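You operate a simulated robot arm through the tools that you are given. There is no shell and no other tool. Be economical: measure what you need, move in short steps, check, and stop when the job is done.

You run a simulated robot arm. Do the job below in one go: nothing can be reset, and whatever is moved stays where it is left.

## Task
Put the fuller glass from the table on top of the grey iron weight.
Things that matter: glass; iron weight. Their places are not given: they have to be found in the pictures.

Only the result counts: the job must be done as asked and must still hold three seconds after the hand-in. Knocking over, shifting, dropping, spilling or breaking anything else fails it.

## Robot
A 6-joint arm with a two-finger parallel gripper, fixed in place. Base frame: the origin is at the foot of the arm, x ahead of it, y to its left, z up; the work surface is at about z = 750. Lengths are in mm, angles in rad, forces in N, time in s.
With the tool pointing down near the work surface it reaches from about 260 to 680 mm from the base axis. Its first joint turns from -1.152 to 1.152 rad. Payload 2.9 kg.
The tool frame sits at the grasp point between the pads (the TCP): z along the fingers, y along the line on which they close. The tips reach 30 mm beyond it. Largest opening 110 mm; finger width 20, thickness 10; the body of the gripper, 48 by 112 mm, starts 55 mm behind the TCP.
Orientation is that of the tool frame in the base frame, as a unit quaternion [w, x, y, z]. With the fingers straight down and closing along the base's y, the tool's x points along the base's -x, its y along +y and its z along -z.

## Interface
- The arm moves only by the tool servo_tool. Its argument "series" is text: rows parted by semicolons, each of 7 numbers parted by spaces: the gripper command, from -1 (shut) to 1 (fully open), values between in proportion, then the shift along the tool's x, y, z in cm, then the turn, a rotation vector about the tool's x, y, z in rad. In form: hand x y z wx wy wz; .... A call has 1 to 12 rows; each row shifts and turns the commanded pose from where the row before left it, along the tool's axes as they then stand. Each row takes 0.2 s and may step no farther than 50 mm and 0.15 rad from the row before; otherwise, or with a gripper value out of range, the whole call is refused. Where a pose cannot be reached the arm comes as near as it can. A force on the tool above 40 N (or 10 N above the force at the start of the call, whichever is more), or a blocked arm, ends the call early, and 0.2 s more pass. Each finger travels about 108 mm/s and halts on what it meets, pressing with about 37 N; the grip force reading is that of the motor and also rises with nothing between the fingers. The clock runs only during rows and for 0.2 s after the last one: add rows that do not move to give the fingers time. It gives the time, the measured TCP pose, the force on the tool (base axes), the opening and the grip force at its end, in the units of the frame above (readings bear some noise).
- Cameras (640 x 400 px; columns grow to the right, rows downward): "scene" is fixed at [108, 472.2, 1358.9]; the picture's right is [-0.35, -0.94, 0.00], its down [-0.70, 0.26, -0.66] and it looks along [0.62, -0.23, -0.75] (base axes); focal length 288 px, centre (320, 200). "wrist" rides on the gripper at [-36, 0, -57] in the tool frame; the picture's right is [0.00, -1.00, 0.00], its down [0.97, 0.00, -0.24] and it looks along [0.24, 0.00, 0.97] (tool axes); focal length 218 px, centre (320, 200).
- capture(camera): a new picture of that camera. No time passes.
- pixel_to_xyz(camera, pixels): for up to 12 pixels [column, row] of the newest picture of that camera ("zoom" is the newest enlarged one), the place [x, y, z] in the base frame of the surface seen there, good to about 2 mm, but the place of the scene camera against the robot may be out by one fixed shift of up to 25 mm in any direction. No time passes.
- zoom(camera, box): a new picture of the part [left, top, right, bottom] of that camera's present view, enlarged. No time passes.
- sign_off(): hands the job in; it is judged then, once.

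Work in short steps. Measure before you move; look again where a grasp or a placing could have gone wrong, and mend it. You have 60 turns and 22 pictures in all, those below and enlarged ones among them. Open the gripper and draw the arm clear of the work before you hand the job in, unless the task says otherwise; then end with one line.

The tools are called after "Request:" as name(argument=value, ...) on one line, values as JSON. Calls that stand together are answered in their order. servo_tool: Moves the arm, as the interface text tells. Its arguments: {"type":"object","properties":{"series":{"type":"string"}},"required":["series"]} The other tools are called the same way: capture (camera) takes a picture; pixel_to_xyz (camera, pixels) gives the place of the surface under pixels of a picture; zoom (camera, box) takes an enlarged picture of a part of a camera's view; sign_off () hands the job in.

At the start:

```text
time: 0.0
eef_pos: [401.3, 62.9, 1085.8]
ee_rot: [0.0, 0.0, 1.0, 0.0]
wrist_force: [-0.5, -0.8, -0.4]
opening: 110.2
finger_force: 0.0
```

scene: 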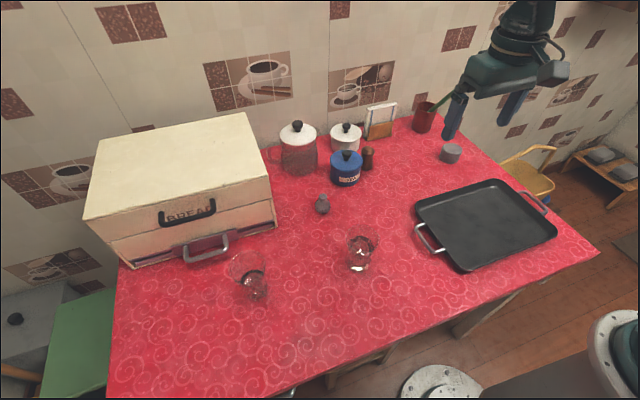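
wrist: 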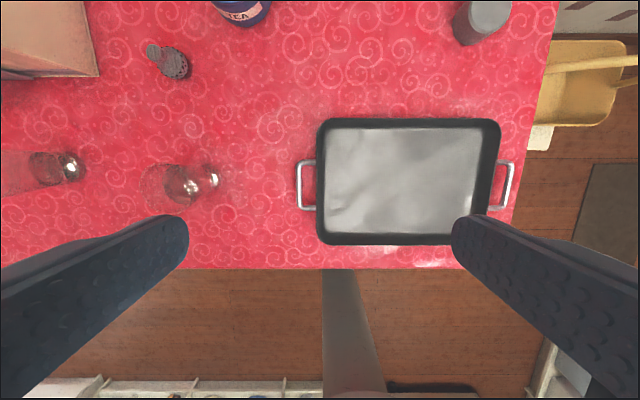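

The scene shows two glasses near (250,275) and (360,253), a grey cylinder at (451,153), and a small grey weight-like item at (322,204). I zoom in on both areas.

Request:
zoom(camera="scene", box=[220, 180, 400, 310])

Request:
zoom(camera="scene", box=[400, 110, 500, 180])

Request:
pixel_to_xyz(camera="scene", pixels=[[451, 148], [441, 148], [460, 150], [450, 160], [322, 204], [360, 240], [358, 265], [250, 268], [255, 293], [380, 300]])

Request:
pixel_to_xyz(camera="wrist", pixels=[[490, 12], [480, 35], [178, 65], [152, 50], [180, 185], [208, 178], [45, 168], [72, 168], [150, 185], [230, 230]])

```text
3.08 times, centred on (310, 245) of scene
```

zoom: 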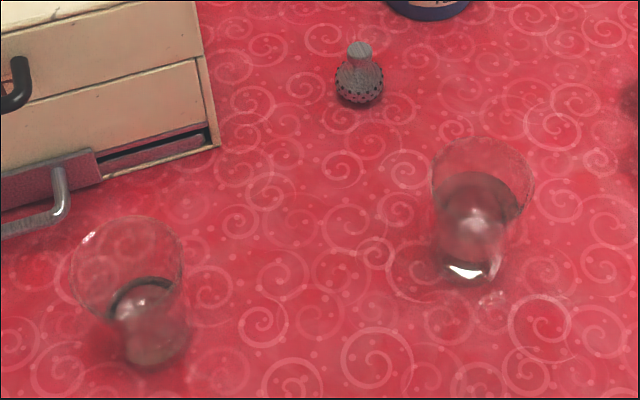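

```text
5.71 times, centred on (450, 145) of scene
```

zoom: 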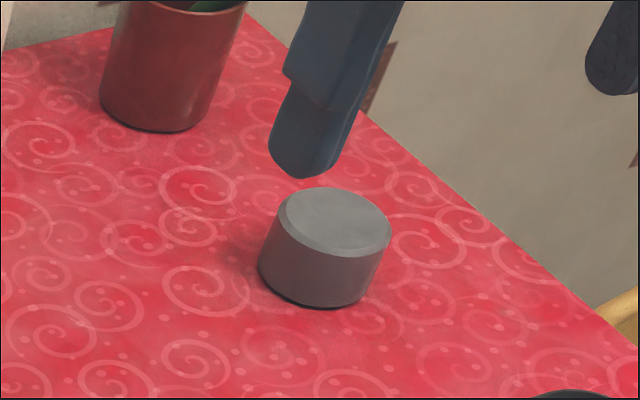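

```text
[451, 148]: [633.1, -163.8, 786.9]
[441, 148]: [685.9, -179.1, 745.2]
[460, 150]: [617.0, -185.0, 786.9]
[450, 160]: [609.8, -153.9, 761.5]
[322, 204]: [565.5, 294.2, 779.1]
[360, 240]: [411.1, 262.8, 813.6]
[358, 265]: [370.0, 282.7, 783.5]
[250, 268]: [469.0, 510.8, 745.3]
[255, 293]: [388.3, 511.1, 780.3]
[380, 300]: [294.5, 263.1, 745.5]
```

```text
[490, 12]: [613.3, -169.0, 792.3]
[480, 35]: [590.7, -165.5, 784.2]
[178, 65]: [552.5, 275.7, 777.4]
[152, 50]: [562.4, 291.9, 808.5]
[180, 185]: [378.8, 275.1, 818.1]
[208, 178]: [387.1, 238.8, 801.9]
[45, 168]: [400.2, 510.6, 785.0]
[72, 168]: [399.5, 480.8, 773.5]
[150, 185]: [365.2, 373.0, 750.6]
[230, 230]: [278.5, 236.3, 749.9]
```

The right glass (about x 385, y 262) has its water line higher than the left one, but I want closer confirmation. I move over it at height to view it with the wrist camera.

Request:
servo_tool(series="1 0 5 0 0 0 0; 1 0 5 0 0 0 0; 1 0 5 0 0 0 0; 1 0.5 5 2 0 0 0; 1 0 0 5 0 0 0; 1 0 0 0 0 0 0")

Request:
capture(camera="wrist")

```text
refused: row 4 steps farther than a row can; nothing moved
```

```text
17 pictures are left
```

wrist: 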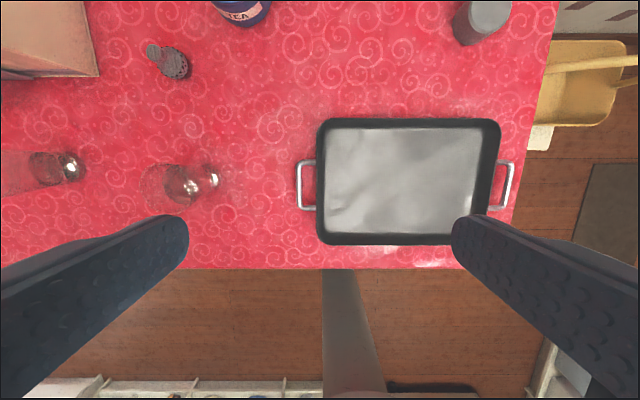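

The fourth row was too long and was refused; I resend it with smaller steps.

Request:
servo_tool(series="1 0 4.9 0 0 0 0; 1 0 4.9 0 0 0 0; 1 0 4.9 0 0 0 0; 1 0.5 4.8 0 0 0 0; 1 0 0 4.9 0 0 0; 1 0 0 2 0 0 0; 1 0 0 0 0 0 0")

Request:
capture(camera="wrist")

```text
time: 1.6
eef_pos: [394.7, 258.4, 1015.8]
ee_rot: [0.0, 0.001, 1.0, -0.001]
wrist_force: [-0.8, -0.2, -0.4]
opening: 109.9
finger_force: 0.1
```

```text
16 pictures are left
```

wrist: 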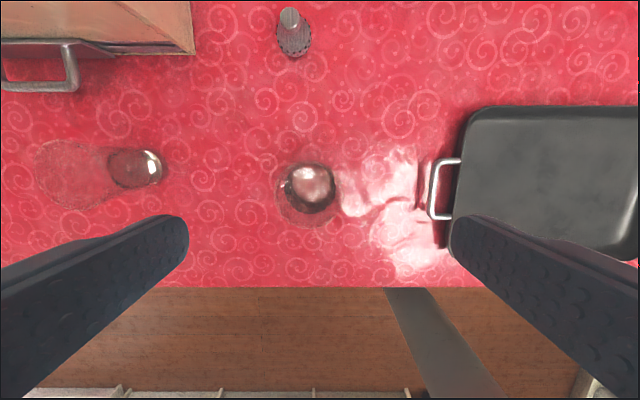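

The right glass is now at about (307,193). I zoom on both glasses to find rim, base and water level.

Request:
zoom(camera="wrist", box=[260, 150, 360, 240])

Request:
zoom(camera="wrist", box=[20, 120, 180, 220])

Request:
pixel_to_xyz(camera="wrist", pixels=[[286, 190], [305, 180], [312, 195], [325, 190], [310, 210], [305, 222], [277, 205], [125, 165], [140, 170], [40, 165], [350, 260], [70, 205]])

```text
4.44 times, centred on (310, 195) of wrist
```

zoom: 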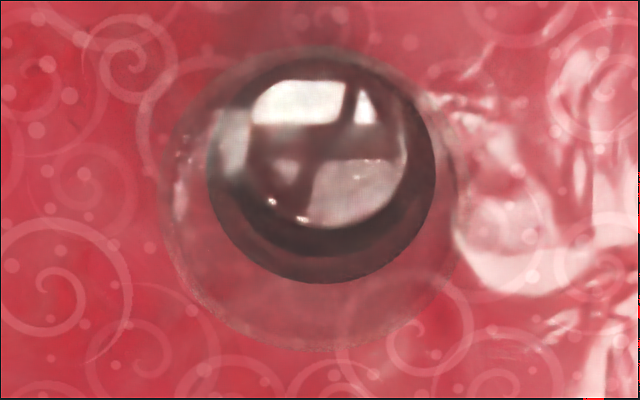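

```text
4.00 times, centred on (100, 170) of wrist
```

zoom: 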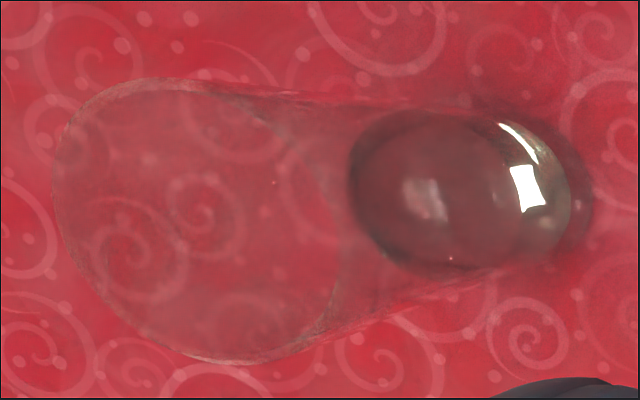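

```text
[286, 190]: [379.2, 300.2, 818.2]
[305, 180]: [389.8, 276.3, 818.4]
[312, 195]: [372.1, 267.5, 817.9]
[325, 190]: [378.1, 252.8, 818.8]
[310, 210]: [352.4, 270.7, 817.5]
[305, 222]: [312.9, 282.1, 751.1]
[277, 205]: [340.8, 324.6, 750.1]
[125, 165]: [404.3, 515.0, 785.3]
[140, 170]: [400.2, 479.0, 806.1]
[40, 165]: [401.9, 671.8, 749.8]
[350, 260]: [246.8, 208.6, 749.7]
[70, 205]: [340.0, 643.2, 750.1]
```

Water surfaces sit at z ≈ 818 (right) versus 785 (left), so the right glass is the fuller one. Its axis computes to about x 381, y 270 with the rim near z 855; I centre on it and lower to z ≈ 920 for a check.

Request:
servo_tool(series="1 1.3 1.15 0 0 0 0; 1 0 0 4 0 0 0; 1 0 0 4 0 0 0; 1 0 0 1.5 0 0 0; 1 0 0 0 0 0 0")

Request:
capture(camera="wrist")

Request:
zoom(camera="scene", box=[290, 170, 450, 290])

```text
time: 2.8
eef_pos: [384.5, 268.5, 923.2]
ee_rot: [0.0, -0.001, 1.0, 0.0]
wrist_force: [-0.3, 0.5, -0.1]
opening: 109.9
finger_force: 0.0
```

```text
13 pictures are left
```

wrist: 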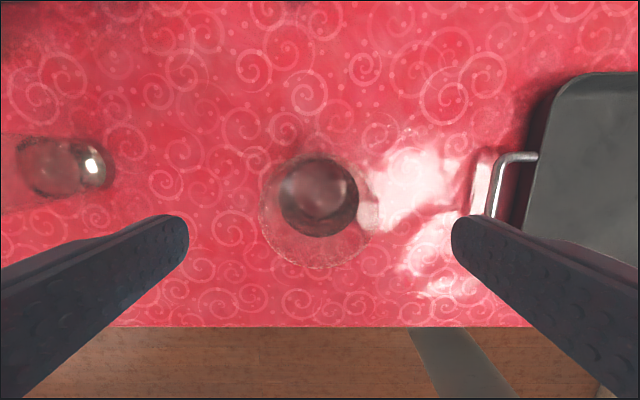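

```text
3.33 times, centred on (370, 230) of scene
```

zoom: 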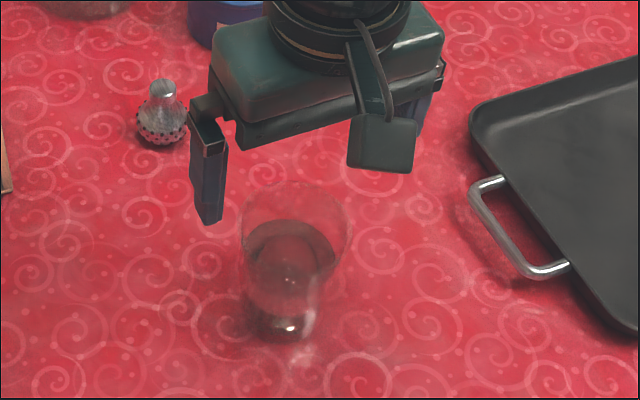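

The new view gives axis ≈ (382.5, 269.5), rim z ≈ 853, rim radius ≈ 35. I descend to TCP z ≈ 815 with open fingers straddling the glass.

Request:
servo_tool(series="1 0.2 0.1 3 0 0 0; 1 0 0 3 0 0 0; 1 0 0 3 0 0 0; 1 0 0 1.7 0 0 0; 1 0 0 0 0 0 0")

Request:
capture(camera="wrist")

```text
time: 4.0
eef_pos: [379.5, 270.7, 815.4]
ee_rot: [0.0, -0.001, 1.0, 0.0]
wrist_force: [0.3, 0.2, -0.2]
opening: 110.0
finger_force: 0.0
```

```text
11 pictures are left
```

wrist: 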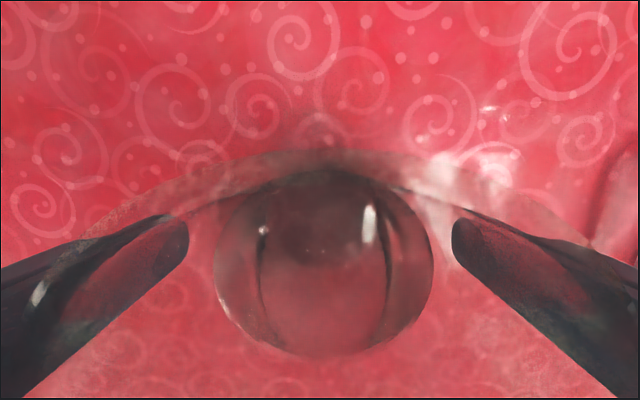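

The glass is centred between the fingers (column ≈ 323). I close gradually and wait.

Request:
servo_tool(series="0.6 0 0 0 0 0 0; 0.4 0 0 0 0 0 0; 0.25 0 0 0 0 0 0; 0.1 0 0 0 0 0 0; 0 0 0 0 0 0 0; -0.1 0 0 0 0 0 0; -0.1 0 0 0 0 0 0")

```text
time: 5.6
eef_pos: [380.4, 271.4, 816.5]
ee_rot: [0.0, 0.001, 1.0, 0.0]
wrist_force: [0.2, -2.1, 1.2]
opening: 69.4
finger_force: 37.0
```

The fingers halted at 69.4 mm with 37 N. I lift slowly by 60 mm and check the hold.

Request:
servo_tool(series="-0.2 0 0 -0.5 0 0 0; -0.2 0 0 -1 0 0 0; -0.2 0 0 -1.5 0 0 0; -0.2 0 0 -1.5 0 0 0; -0.2 0 0 -1 0 0 0; -0.2 0 0 -0.5 0 0 0; -0.2 0 0 0 0 0 0")

Request:
zoom(camera="scene", box=[290, 150, 490, 290])

```text
time: 7.2
eef_pos: [380.3, 270.9, 876.4]
ee_rot: [0.0, 0.001, 1.0, 0.0]
wrist_force: [-0.6, 0.0, -3.7]
opening: 69.2
finger_force: 37.8
```

```text
2.86 times, centred on (390, 220) of scene
```

zoom: 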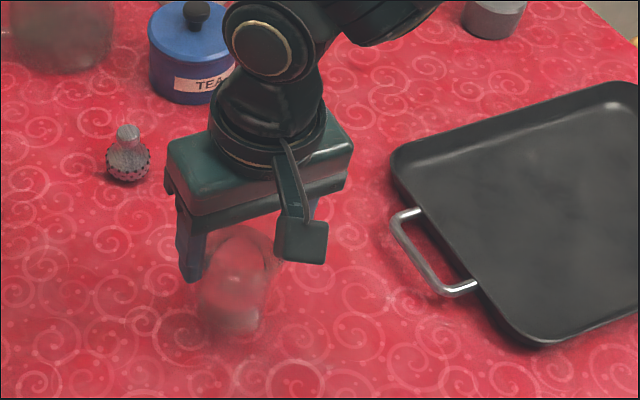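

The glass came up with the hand (force −3.7 N in z, opening 69 mm); its bottom is about 66 mm below the TCP. I raise it further and carry it smoothly toward the weight.

Request:
servo_tool(series="-0.3 0 0 -1 0 0 0; -0.3 0 0 -2 0 0 0; -0.3 0 0 -2.5 0 0 0; -0.3 0 -0.7 -2 0 0 0; -0.3 0 -1.4 -1 0 0 0; -0.3 0 -2.1 0 0 0 0; -0.3 0 -2.8 0 0 0 0; -0.3 0 -3.2 0 0 0 0; -0.3 0 -3.2 0 0 0 0; -0.3 0 -3.2 0 0 0 0; -0.3 0 -2.5 0 0 0 0; -0.3 0 -1.5 0 0 0 0")

Request:
servo_tool(series="-0.3 -0.3 -1.5 0 0 0 0; -0.3 -0.7 -2.2 0 0 0 0; -0.3 -1.1 -2.8 0 0 0 0; -0.3 -1.4 -3 0 0 0 0; -0.3 -1.6 -3 0 0 0 0; -0.3 -1.6 -3 0 0 0 0; -0.3 -1.5 -2.6 0 0 0 0; -0.3 -1.3 -2.2 0 0 0 0; -0.3 -1 -1.6 0 0 0 0; -0.3 -0.7 -1 0 0 0 0; -0.3 -0.3 -0.5 0 0 0 0; -0.3 0 0 0 0 0 0")

Request:
capture(camera="wrist")

```text
time: 9.8
eef_pos: [381.2, 63.3, 961.5]
ee_rot: [0.0, 0.0, 1.0, 0.0]
wrist_force: [1.2, -0.6, -3.6]
opening: 69.7
finger_force: 37.2
```

```text
time: 12.4
eef_pos: [497.1, -168.5, 960.5]
ee_rot: [0.0, 0.0, 1.0, 0.0]
wrist_force: [0.7, -0.9, -3.8]
opening: 69.4
finger_force: 37.6
```

```text
9 pictures are left
```

wrist: 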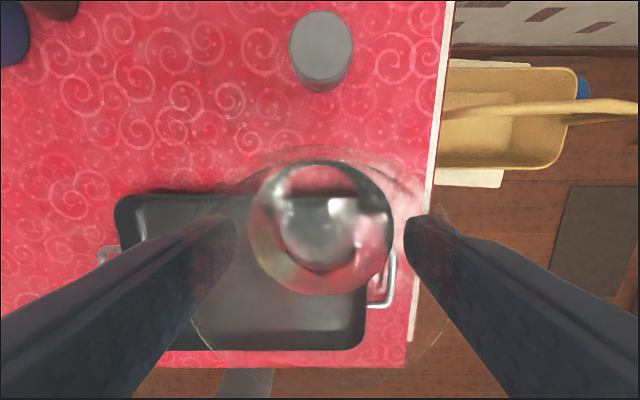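

The weight's top is clearly visible, centred near (321,43). I measure its top and edges.

Request:
zoom(camera="wrist", box=[260, 0, 380, 100])

Request:
pixel_to_xyz(camera="wrist", pixels=[[321, 43], [293, 45], [350, 45], [321, 15], [321, 70], [300, 25], [342, 25], [301, 65], [341, 65], [100, 5], [50, 5], [270, 60]])

```text
4.00 times, centred on (320, 50) of wrist
```

zoom: 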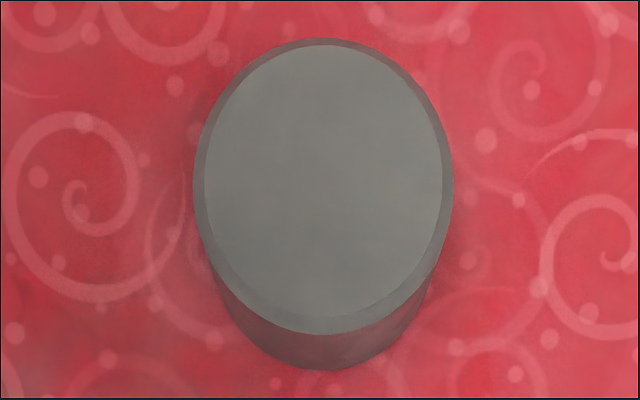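

```text
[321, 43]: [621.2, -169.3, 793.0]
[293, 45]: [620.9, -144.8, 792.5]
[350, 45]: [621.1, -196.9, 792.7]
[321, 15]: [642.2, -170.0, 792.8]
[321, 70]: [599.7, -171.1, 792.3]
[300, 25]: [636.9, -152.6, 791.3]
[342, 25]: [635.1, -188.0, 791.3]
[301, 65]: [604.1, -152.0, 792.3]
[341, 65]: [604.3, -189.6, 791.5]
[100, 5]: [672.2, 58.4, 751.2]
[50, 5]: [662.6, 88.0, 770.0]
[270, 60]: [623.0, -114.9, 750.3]
```

The weight's flat top is centred at about (619, −170), z ≈ 792.5, radius ≈ 26. However, the water circle in the wrist view (half-width ~72 px, versus ~110 px at the grasp) shows the glass sits ~30 mm lower in the fingers than before; I move over the weight, then compare again to see whether it is still slipping.

Request:
servo_tool(series="-1 -1 0 0 0 0 0; -1 -2.2 -0.1 0 0 0 0; -1 -3 0 0 0 0 0; -1 -3 0 0 0 0 0; -1 -2 0 0 0 0 0; -1 -0.8 0 0 0 0 0; -1 0 0 0 0 0 0")

Request:
capture(camera="wrist")

Request:
zoom(camera="scene", box=[390, 70, 530, 170])

```text
time: 14.0
eef_pos: [614.9, -169.0, 959.5]
ee_rot: [0.001, 0.0, 1.0, 0.0]
wrist_force: [-0.6, -0.3, -3.7]
opening: 69.5
finger_force: 37.0
```

```text
7 pictures are left
```

wrist: 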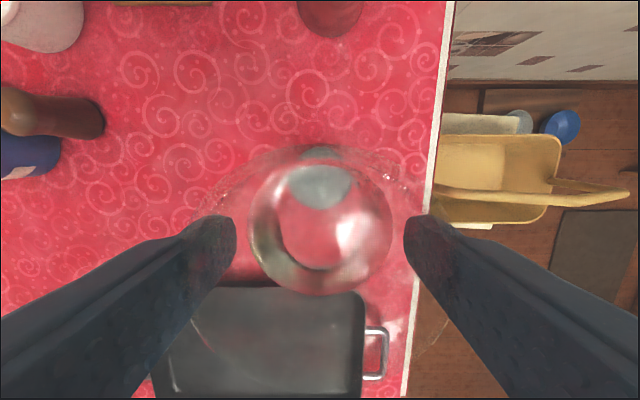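

```text
4.00 times, centred on (460, 120) of scene
```

zoom: 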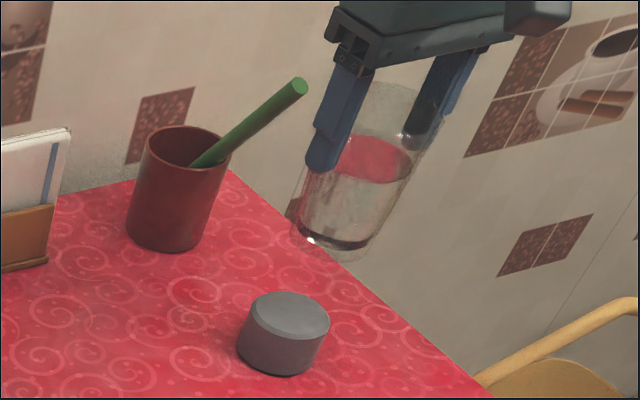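

The circle is the same size (248–392), so the glass is not slipping now. I measure the water level and bottom directly to get the true glass-bottom height.

Request:
pixel_to_xyz(camera="wrist", pixels=[[320, 220], [290, 230], [350, 230], [320, 180], [320, 270], [320, 290], [255, 225], [385, 225]])

Request:
pixel_to_xyz(camera="zoom", pixels=[[375, 160], [360, 150], [390, 170], [335, 242], [345, 245], [360, 238], [340, 200], [290, 315], [260, 310], [322, 320], [290, 297], [290, 332]])

```text
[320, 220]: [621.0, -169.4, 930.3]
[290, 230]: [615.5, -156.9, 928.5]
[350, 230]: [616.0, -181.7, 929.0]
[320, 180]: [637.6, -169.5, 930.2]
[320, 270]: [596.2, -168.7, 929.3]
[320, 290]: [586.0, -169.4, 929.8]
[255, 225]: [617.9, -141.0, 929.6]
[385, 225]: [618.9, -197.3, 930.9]
```

```text
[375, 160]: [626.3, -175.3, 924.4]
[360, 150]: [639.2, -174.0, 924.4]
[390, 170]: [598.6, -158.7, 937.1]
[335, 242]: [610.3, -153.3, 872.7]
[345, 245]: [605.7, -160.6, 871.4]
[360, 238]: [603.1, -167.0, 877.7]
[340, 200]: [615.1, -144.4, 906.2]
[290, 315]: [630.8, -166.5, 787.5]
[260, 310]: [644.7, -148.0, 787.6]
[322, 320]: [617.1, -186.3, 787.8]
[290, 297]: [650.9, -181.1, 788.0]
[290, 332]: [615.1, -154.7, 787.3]
```

Water is at z ≈ 930, so the glass bottom is at ≈ 862 (97 mm below the TCP) and its axis at ≈ (615.7, −169.2). I check the green stick's tip clearance before shifting 3.5 mm in x and lowering.

Request:
pixel_to_xyz(camera="zoom", pixels=[[298, 88], [285, 100], [240, 140], [185, 130], [220, 150]])

Request:
servo_tool(series="-1 -0.35 -0.08 0.5 0 0 0; -1 0 0 1 0 0 0; -1 0 0 1.2 0 0 0; -1 0 0 1 0 0 0; -1 0 0 0.5 0 0 0; -1 0 0 0 0 0 0")

Request:
capture(camera="wrist")

Request:
zoom(camera="scene", box=[390, 80, 530, 180])

```text
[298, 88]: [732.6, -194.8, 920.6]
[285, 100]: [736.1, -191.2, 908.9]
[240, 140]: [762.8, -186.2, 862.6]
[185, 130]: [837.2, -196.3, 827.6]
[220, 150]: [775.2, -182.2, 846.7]
```

```text
time: 15.4
eef_pos: [618.0, -169.6, 917.7]
ee_rot: [0.001, 0.0, 1.0, 0.001]
wrist_force: [-0.7, 0.2, -3.2]
opening: 69.4
finger_force: 37.2
```

```text
5 pictures are left
```

wrist: 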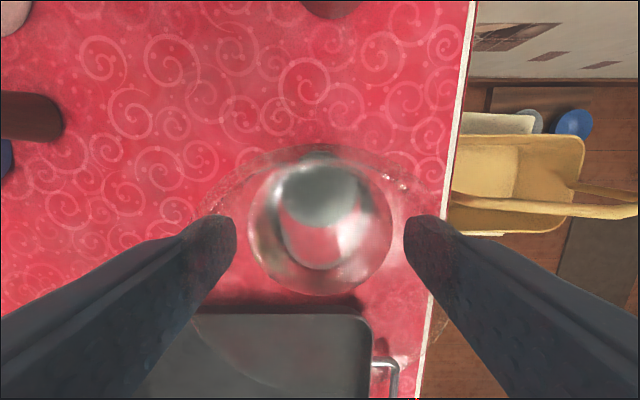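

```text
4.00 times, centred on (460, 130) of scene
```

zoom: 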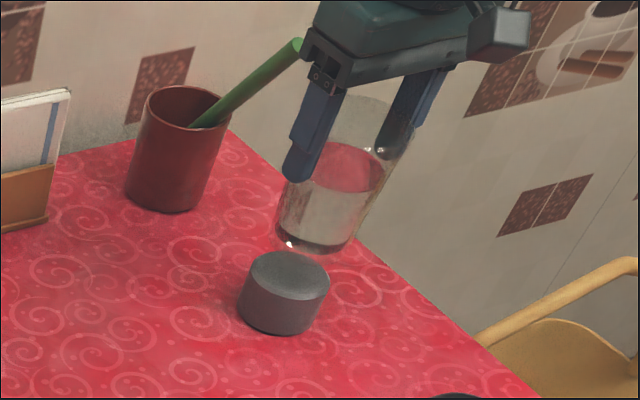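

The glass hangs upright above the weight with ~27 mm to go; the stick tip is ~80 mm away in x and clear. I lower 22 mm, then continue in small steps watching the force.

Request:
servo_tool(series="-1 0 0 0.6 0 0 0; -1 0 0 0.8 0 0 0; -1 0 0 0.6 0 0 0; -1 0 0 0.2 0 0 0; -1 0 0 0 0 0 0")

Request:
servo_tool(series="-1 0 0 0.1 0 0 0; -1 0 0 0.1 0 0 0; -1 0 0 0 0 0 0")

Request:
pixel_to_xyz(camera="scene", pixels=[[10, 10]])

```text
time: 16.6
eef_pos: [620.1, -171.0, 896.2]
ee_rot: [0.0, -0.001, 1.0, 0.0]
wrist_force: [0.2, -0.6, -4.4]
opening: 69.6
finger_force: 37.4
```

```text
time: 17.4
eef_pos: [619.4, -171.3, 893.6]
ee_rot: [0.0, 0.0, 1.0, 0.0]
wrist_force: [0.4, -0.3, -3.5]
opening: 69.5
finger_force: 36.5
```

```text
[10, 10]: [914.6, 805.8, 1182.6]
```

No contact yet (force still ≈ −3.6 N at z 893.6). I keep lowering 1 mm at a time.

Request:
servo_tool(series="-1 0 0 0.1 0 0 0; -1 0 0 0.05 0 0 0; -1 0 0 0 0 0 0")

Request:
zoom(camera="scene", box=[410, 90, 510, 180])

```text
time: 18.2
eef_pos: [619.0, -170.6, 893.2]
ee_rot: [0.0, 0.0, 1.0, -0.001]
wrist_force: [-0.6, 0.5, -4.5]
opening: 69.7
finger_force: 37.1
```

```text
4.44 times, centred on (460, 135) of scene
```

zoom: 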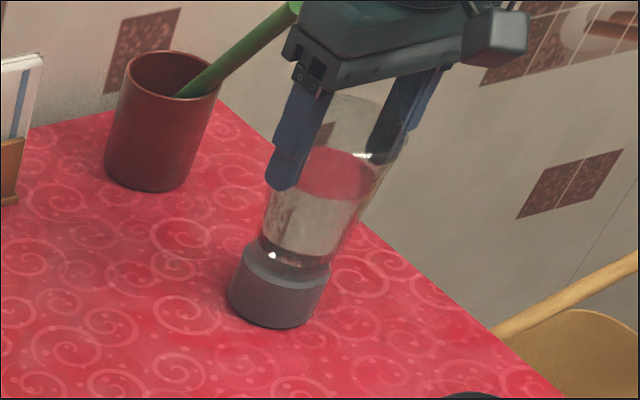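

The glass is just above the weight and centred on it. I keep lowering in small steps.

Request:
servo_tool(series="-1 0 0 0.1 0 0 0; -1 0 0 0.05 0 0 0; -1 0 0 0 0 0 0")

Request:
servo_tool(series="-1 0 0 0.1 0 0 0; -1 0 0 0 0 0 0")

```text
time: 19.0
eef_pos: [618.9, -171.3, 890.1]
ee_rot: [-0.001, 0.001, 1.0, 0.0]
wrist_force: [0.1, -0.8, -3.6]
opening: 69.4
finger_force: 37.3
```

```text
time: 19.6
eef_pos: [620.0, -171.4, 889.7]
ee_rot: [-0.001, 0.0, 1.0, 0.0]
wrist_force: [-0.4, 0.5, -3.3]
opening: 69.6
finger_force: 37.0
```

Still −3.3 N at z ≈ 889.7; a few more 1 mm steps, reading the force each time.

Request:
servo_tool(series="-1 0 0 0.1 0 0 0; -1 0 0 0 0 0 0")

Request:
servo_tool(series="-1 0 0 0.1 0 0 0; -1 0 0 0 0 0 0")

```text
time: 20.2
eef_pos: [619.3, -170.6, 889.1]
ee_rot: [0.001, 0.0, 1.0, 0.0]
wrist_force: [0.1, 2.6, 4.6]
opening: 69.4
finger_force: 37.0
```

```text
time: 20.8
eef_pos: [618.7, -170.8, 888.5]
ee_rot: [0.002, 0.0, 1.0, 0.0]
wrist_force: [-0.8, 1.1, 17.3]
opening: 69.4
finger_force: 37.2
```

Contact: z force jumped from −3.5 to +17 N. I ease up 1 mm to unload the press, then look before releasing.

Request:
servo_tool(series="-1 0 0 -0.1 0 0 0; -1 0 0 0 0 0 0")

Request:
zoom(camera="scene", box=[410, 90, 510, 180])

```text
time: 21.4
eef_pos: [620.6, -171.3, 890.0]
ee_rot: [0.001, 0.001, 1.0, 0.0]
wrist_force: [0.2, 2.1, 16.6]
opening: 69.5
finger_force: 36.6
```

```text
4.44 times, centred on (460, 135) of scene
```

zoom: 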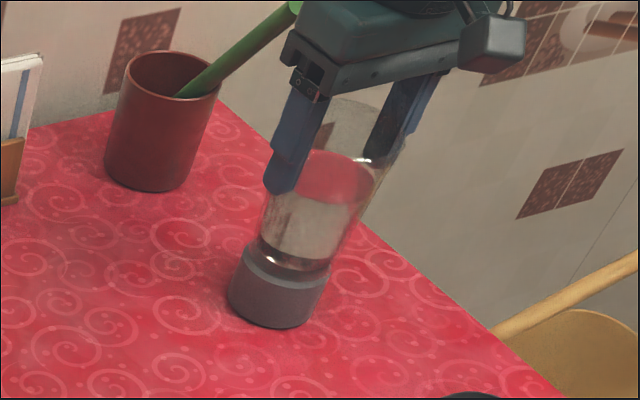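

The glass stands centred on the weight, but +16.6 N remains. I ease up a little more.

Request:
servo_tool(series="-1 0 0 -0.06 0 0 0; -1 0 0 0 0 0 0; -1 0 0 0 0 0 0")

```text
time: 22.2
eef_pos: [620.6, -172.6, 888.4]
ee_rot: [0.0, 0.0, 1.0, 0.0]
wrist_force: [1.9, 2.7, 11.2]
opening: 69.3
finger_force: 36.9
```

Request:
servo_tool(series="-1 0 0 -0.06 0 0 0; -1 0 0 0 0 0 0; -1 0 0 0 0 0 0")

```text
time: 23.0
eef_pos: [619.8, -171.0, 889.4]
ee_rot: [-0.001, 0.0, 1.0, 0.0]
wrist_force: [2.8, -0.3, 2.3]
opening: 69.4
finger_force: 37.0
```

The press is down to about 2 N, so the glass rests on the weight. I open the fingers gradually.

Request:
servo_tool(series="0.24 0 0 0 0 0 0; 0.28 0 0 0 0 0 0; 0.32 0 0 0 0 0 0; 0.4 0 0 0 0 0 0; 0.5 0 0 0 0 0 0; 0.7 0 0 0 0 0 0; 1 0 0 0 0 0 0; 1 0 0 0 0 0 0; 1 0 0 0 0 0 0")

Request:
capture(camera="wrist")

```text
time: 25.0
eef_pos: [618.9, -170.6, 889.8]
ee_rot: [0.0, 0.0, 1.0, 0.001]
wrist_force: [-0.2, 0.2, -0.8]
opening: 110.0
finger_force: 0.1
```

```text
1 pictures are left
```

wrist: 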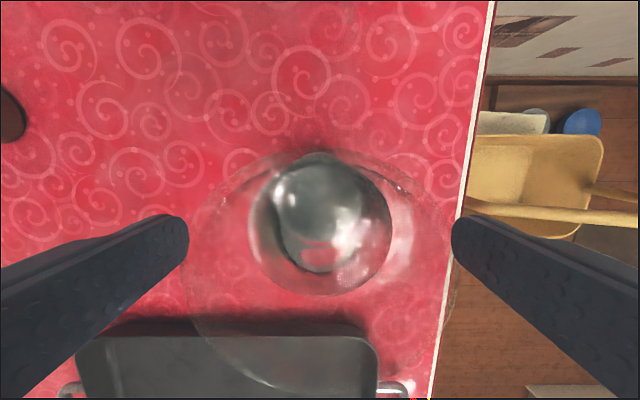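

The glass stands free with both fingers clear. I rise straight up, then draw back a bit.

Request:
servo_tool(series="1 0 0 -1 0 0 0; 1 0 0 -2 0 0 0; 1 0 0 -3 0 0 0; 1 0 0 -4 0 0 0; 1 0 0 -4 0 0 0; 1 4 0 0 0 0 0; 1 4 0 0 0 0 0; 1 4 0 0 0 0 0; 1 4 0 0 0 0 0; 1 0 0 0 0 0 0")

Request:
capture(camera="scene")

```text
time: 27.2
eef_pos: [459.8, -168.8, 1030.3]
ee_rot: [-0.001, 0.0, 1.0, 0.0]
wrist_force: [-0.8, 0.1, 0.2]
opening: 110.0
finger_force: 0.1
```

```text
0 pictures are left
```

scene: 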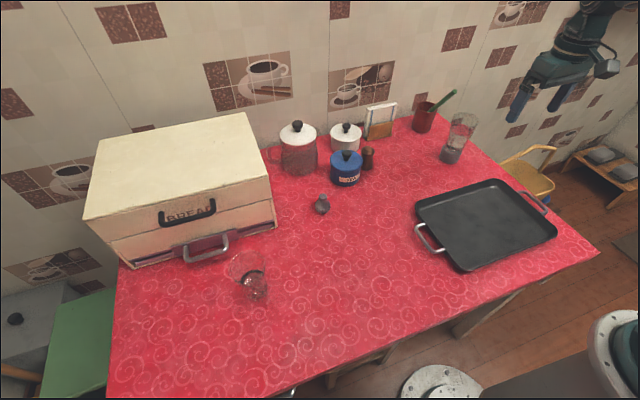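

The glass stands upright on the weight at (458,140), nothing else has moved, and the arm is clear. I hand in.

Request:
sign_off()

```text
The job is handed in.
```

The fuller glass is standing upright on the grey iron weight, the gripper is open and the arm is clear, and the last picture shows nothing else moved.
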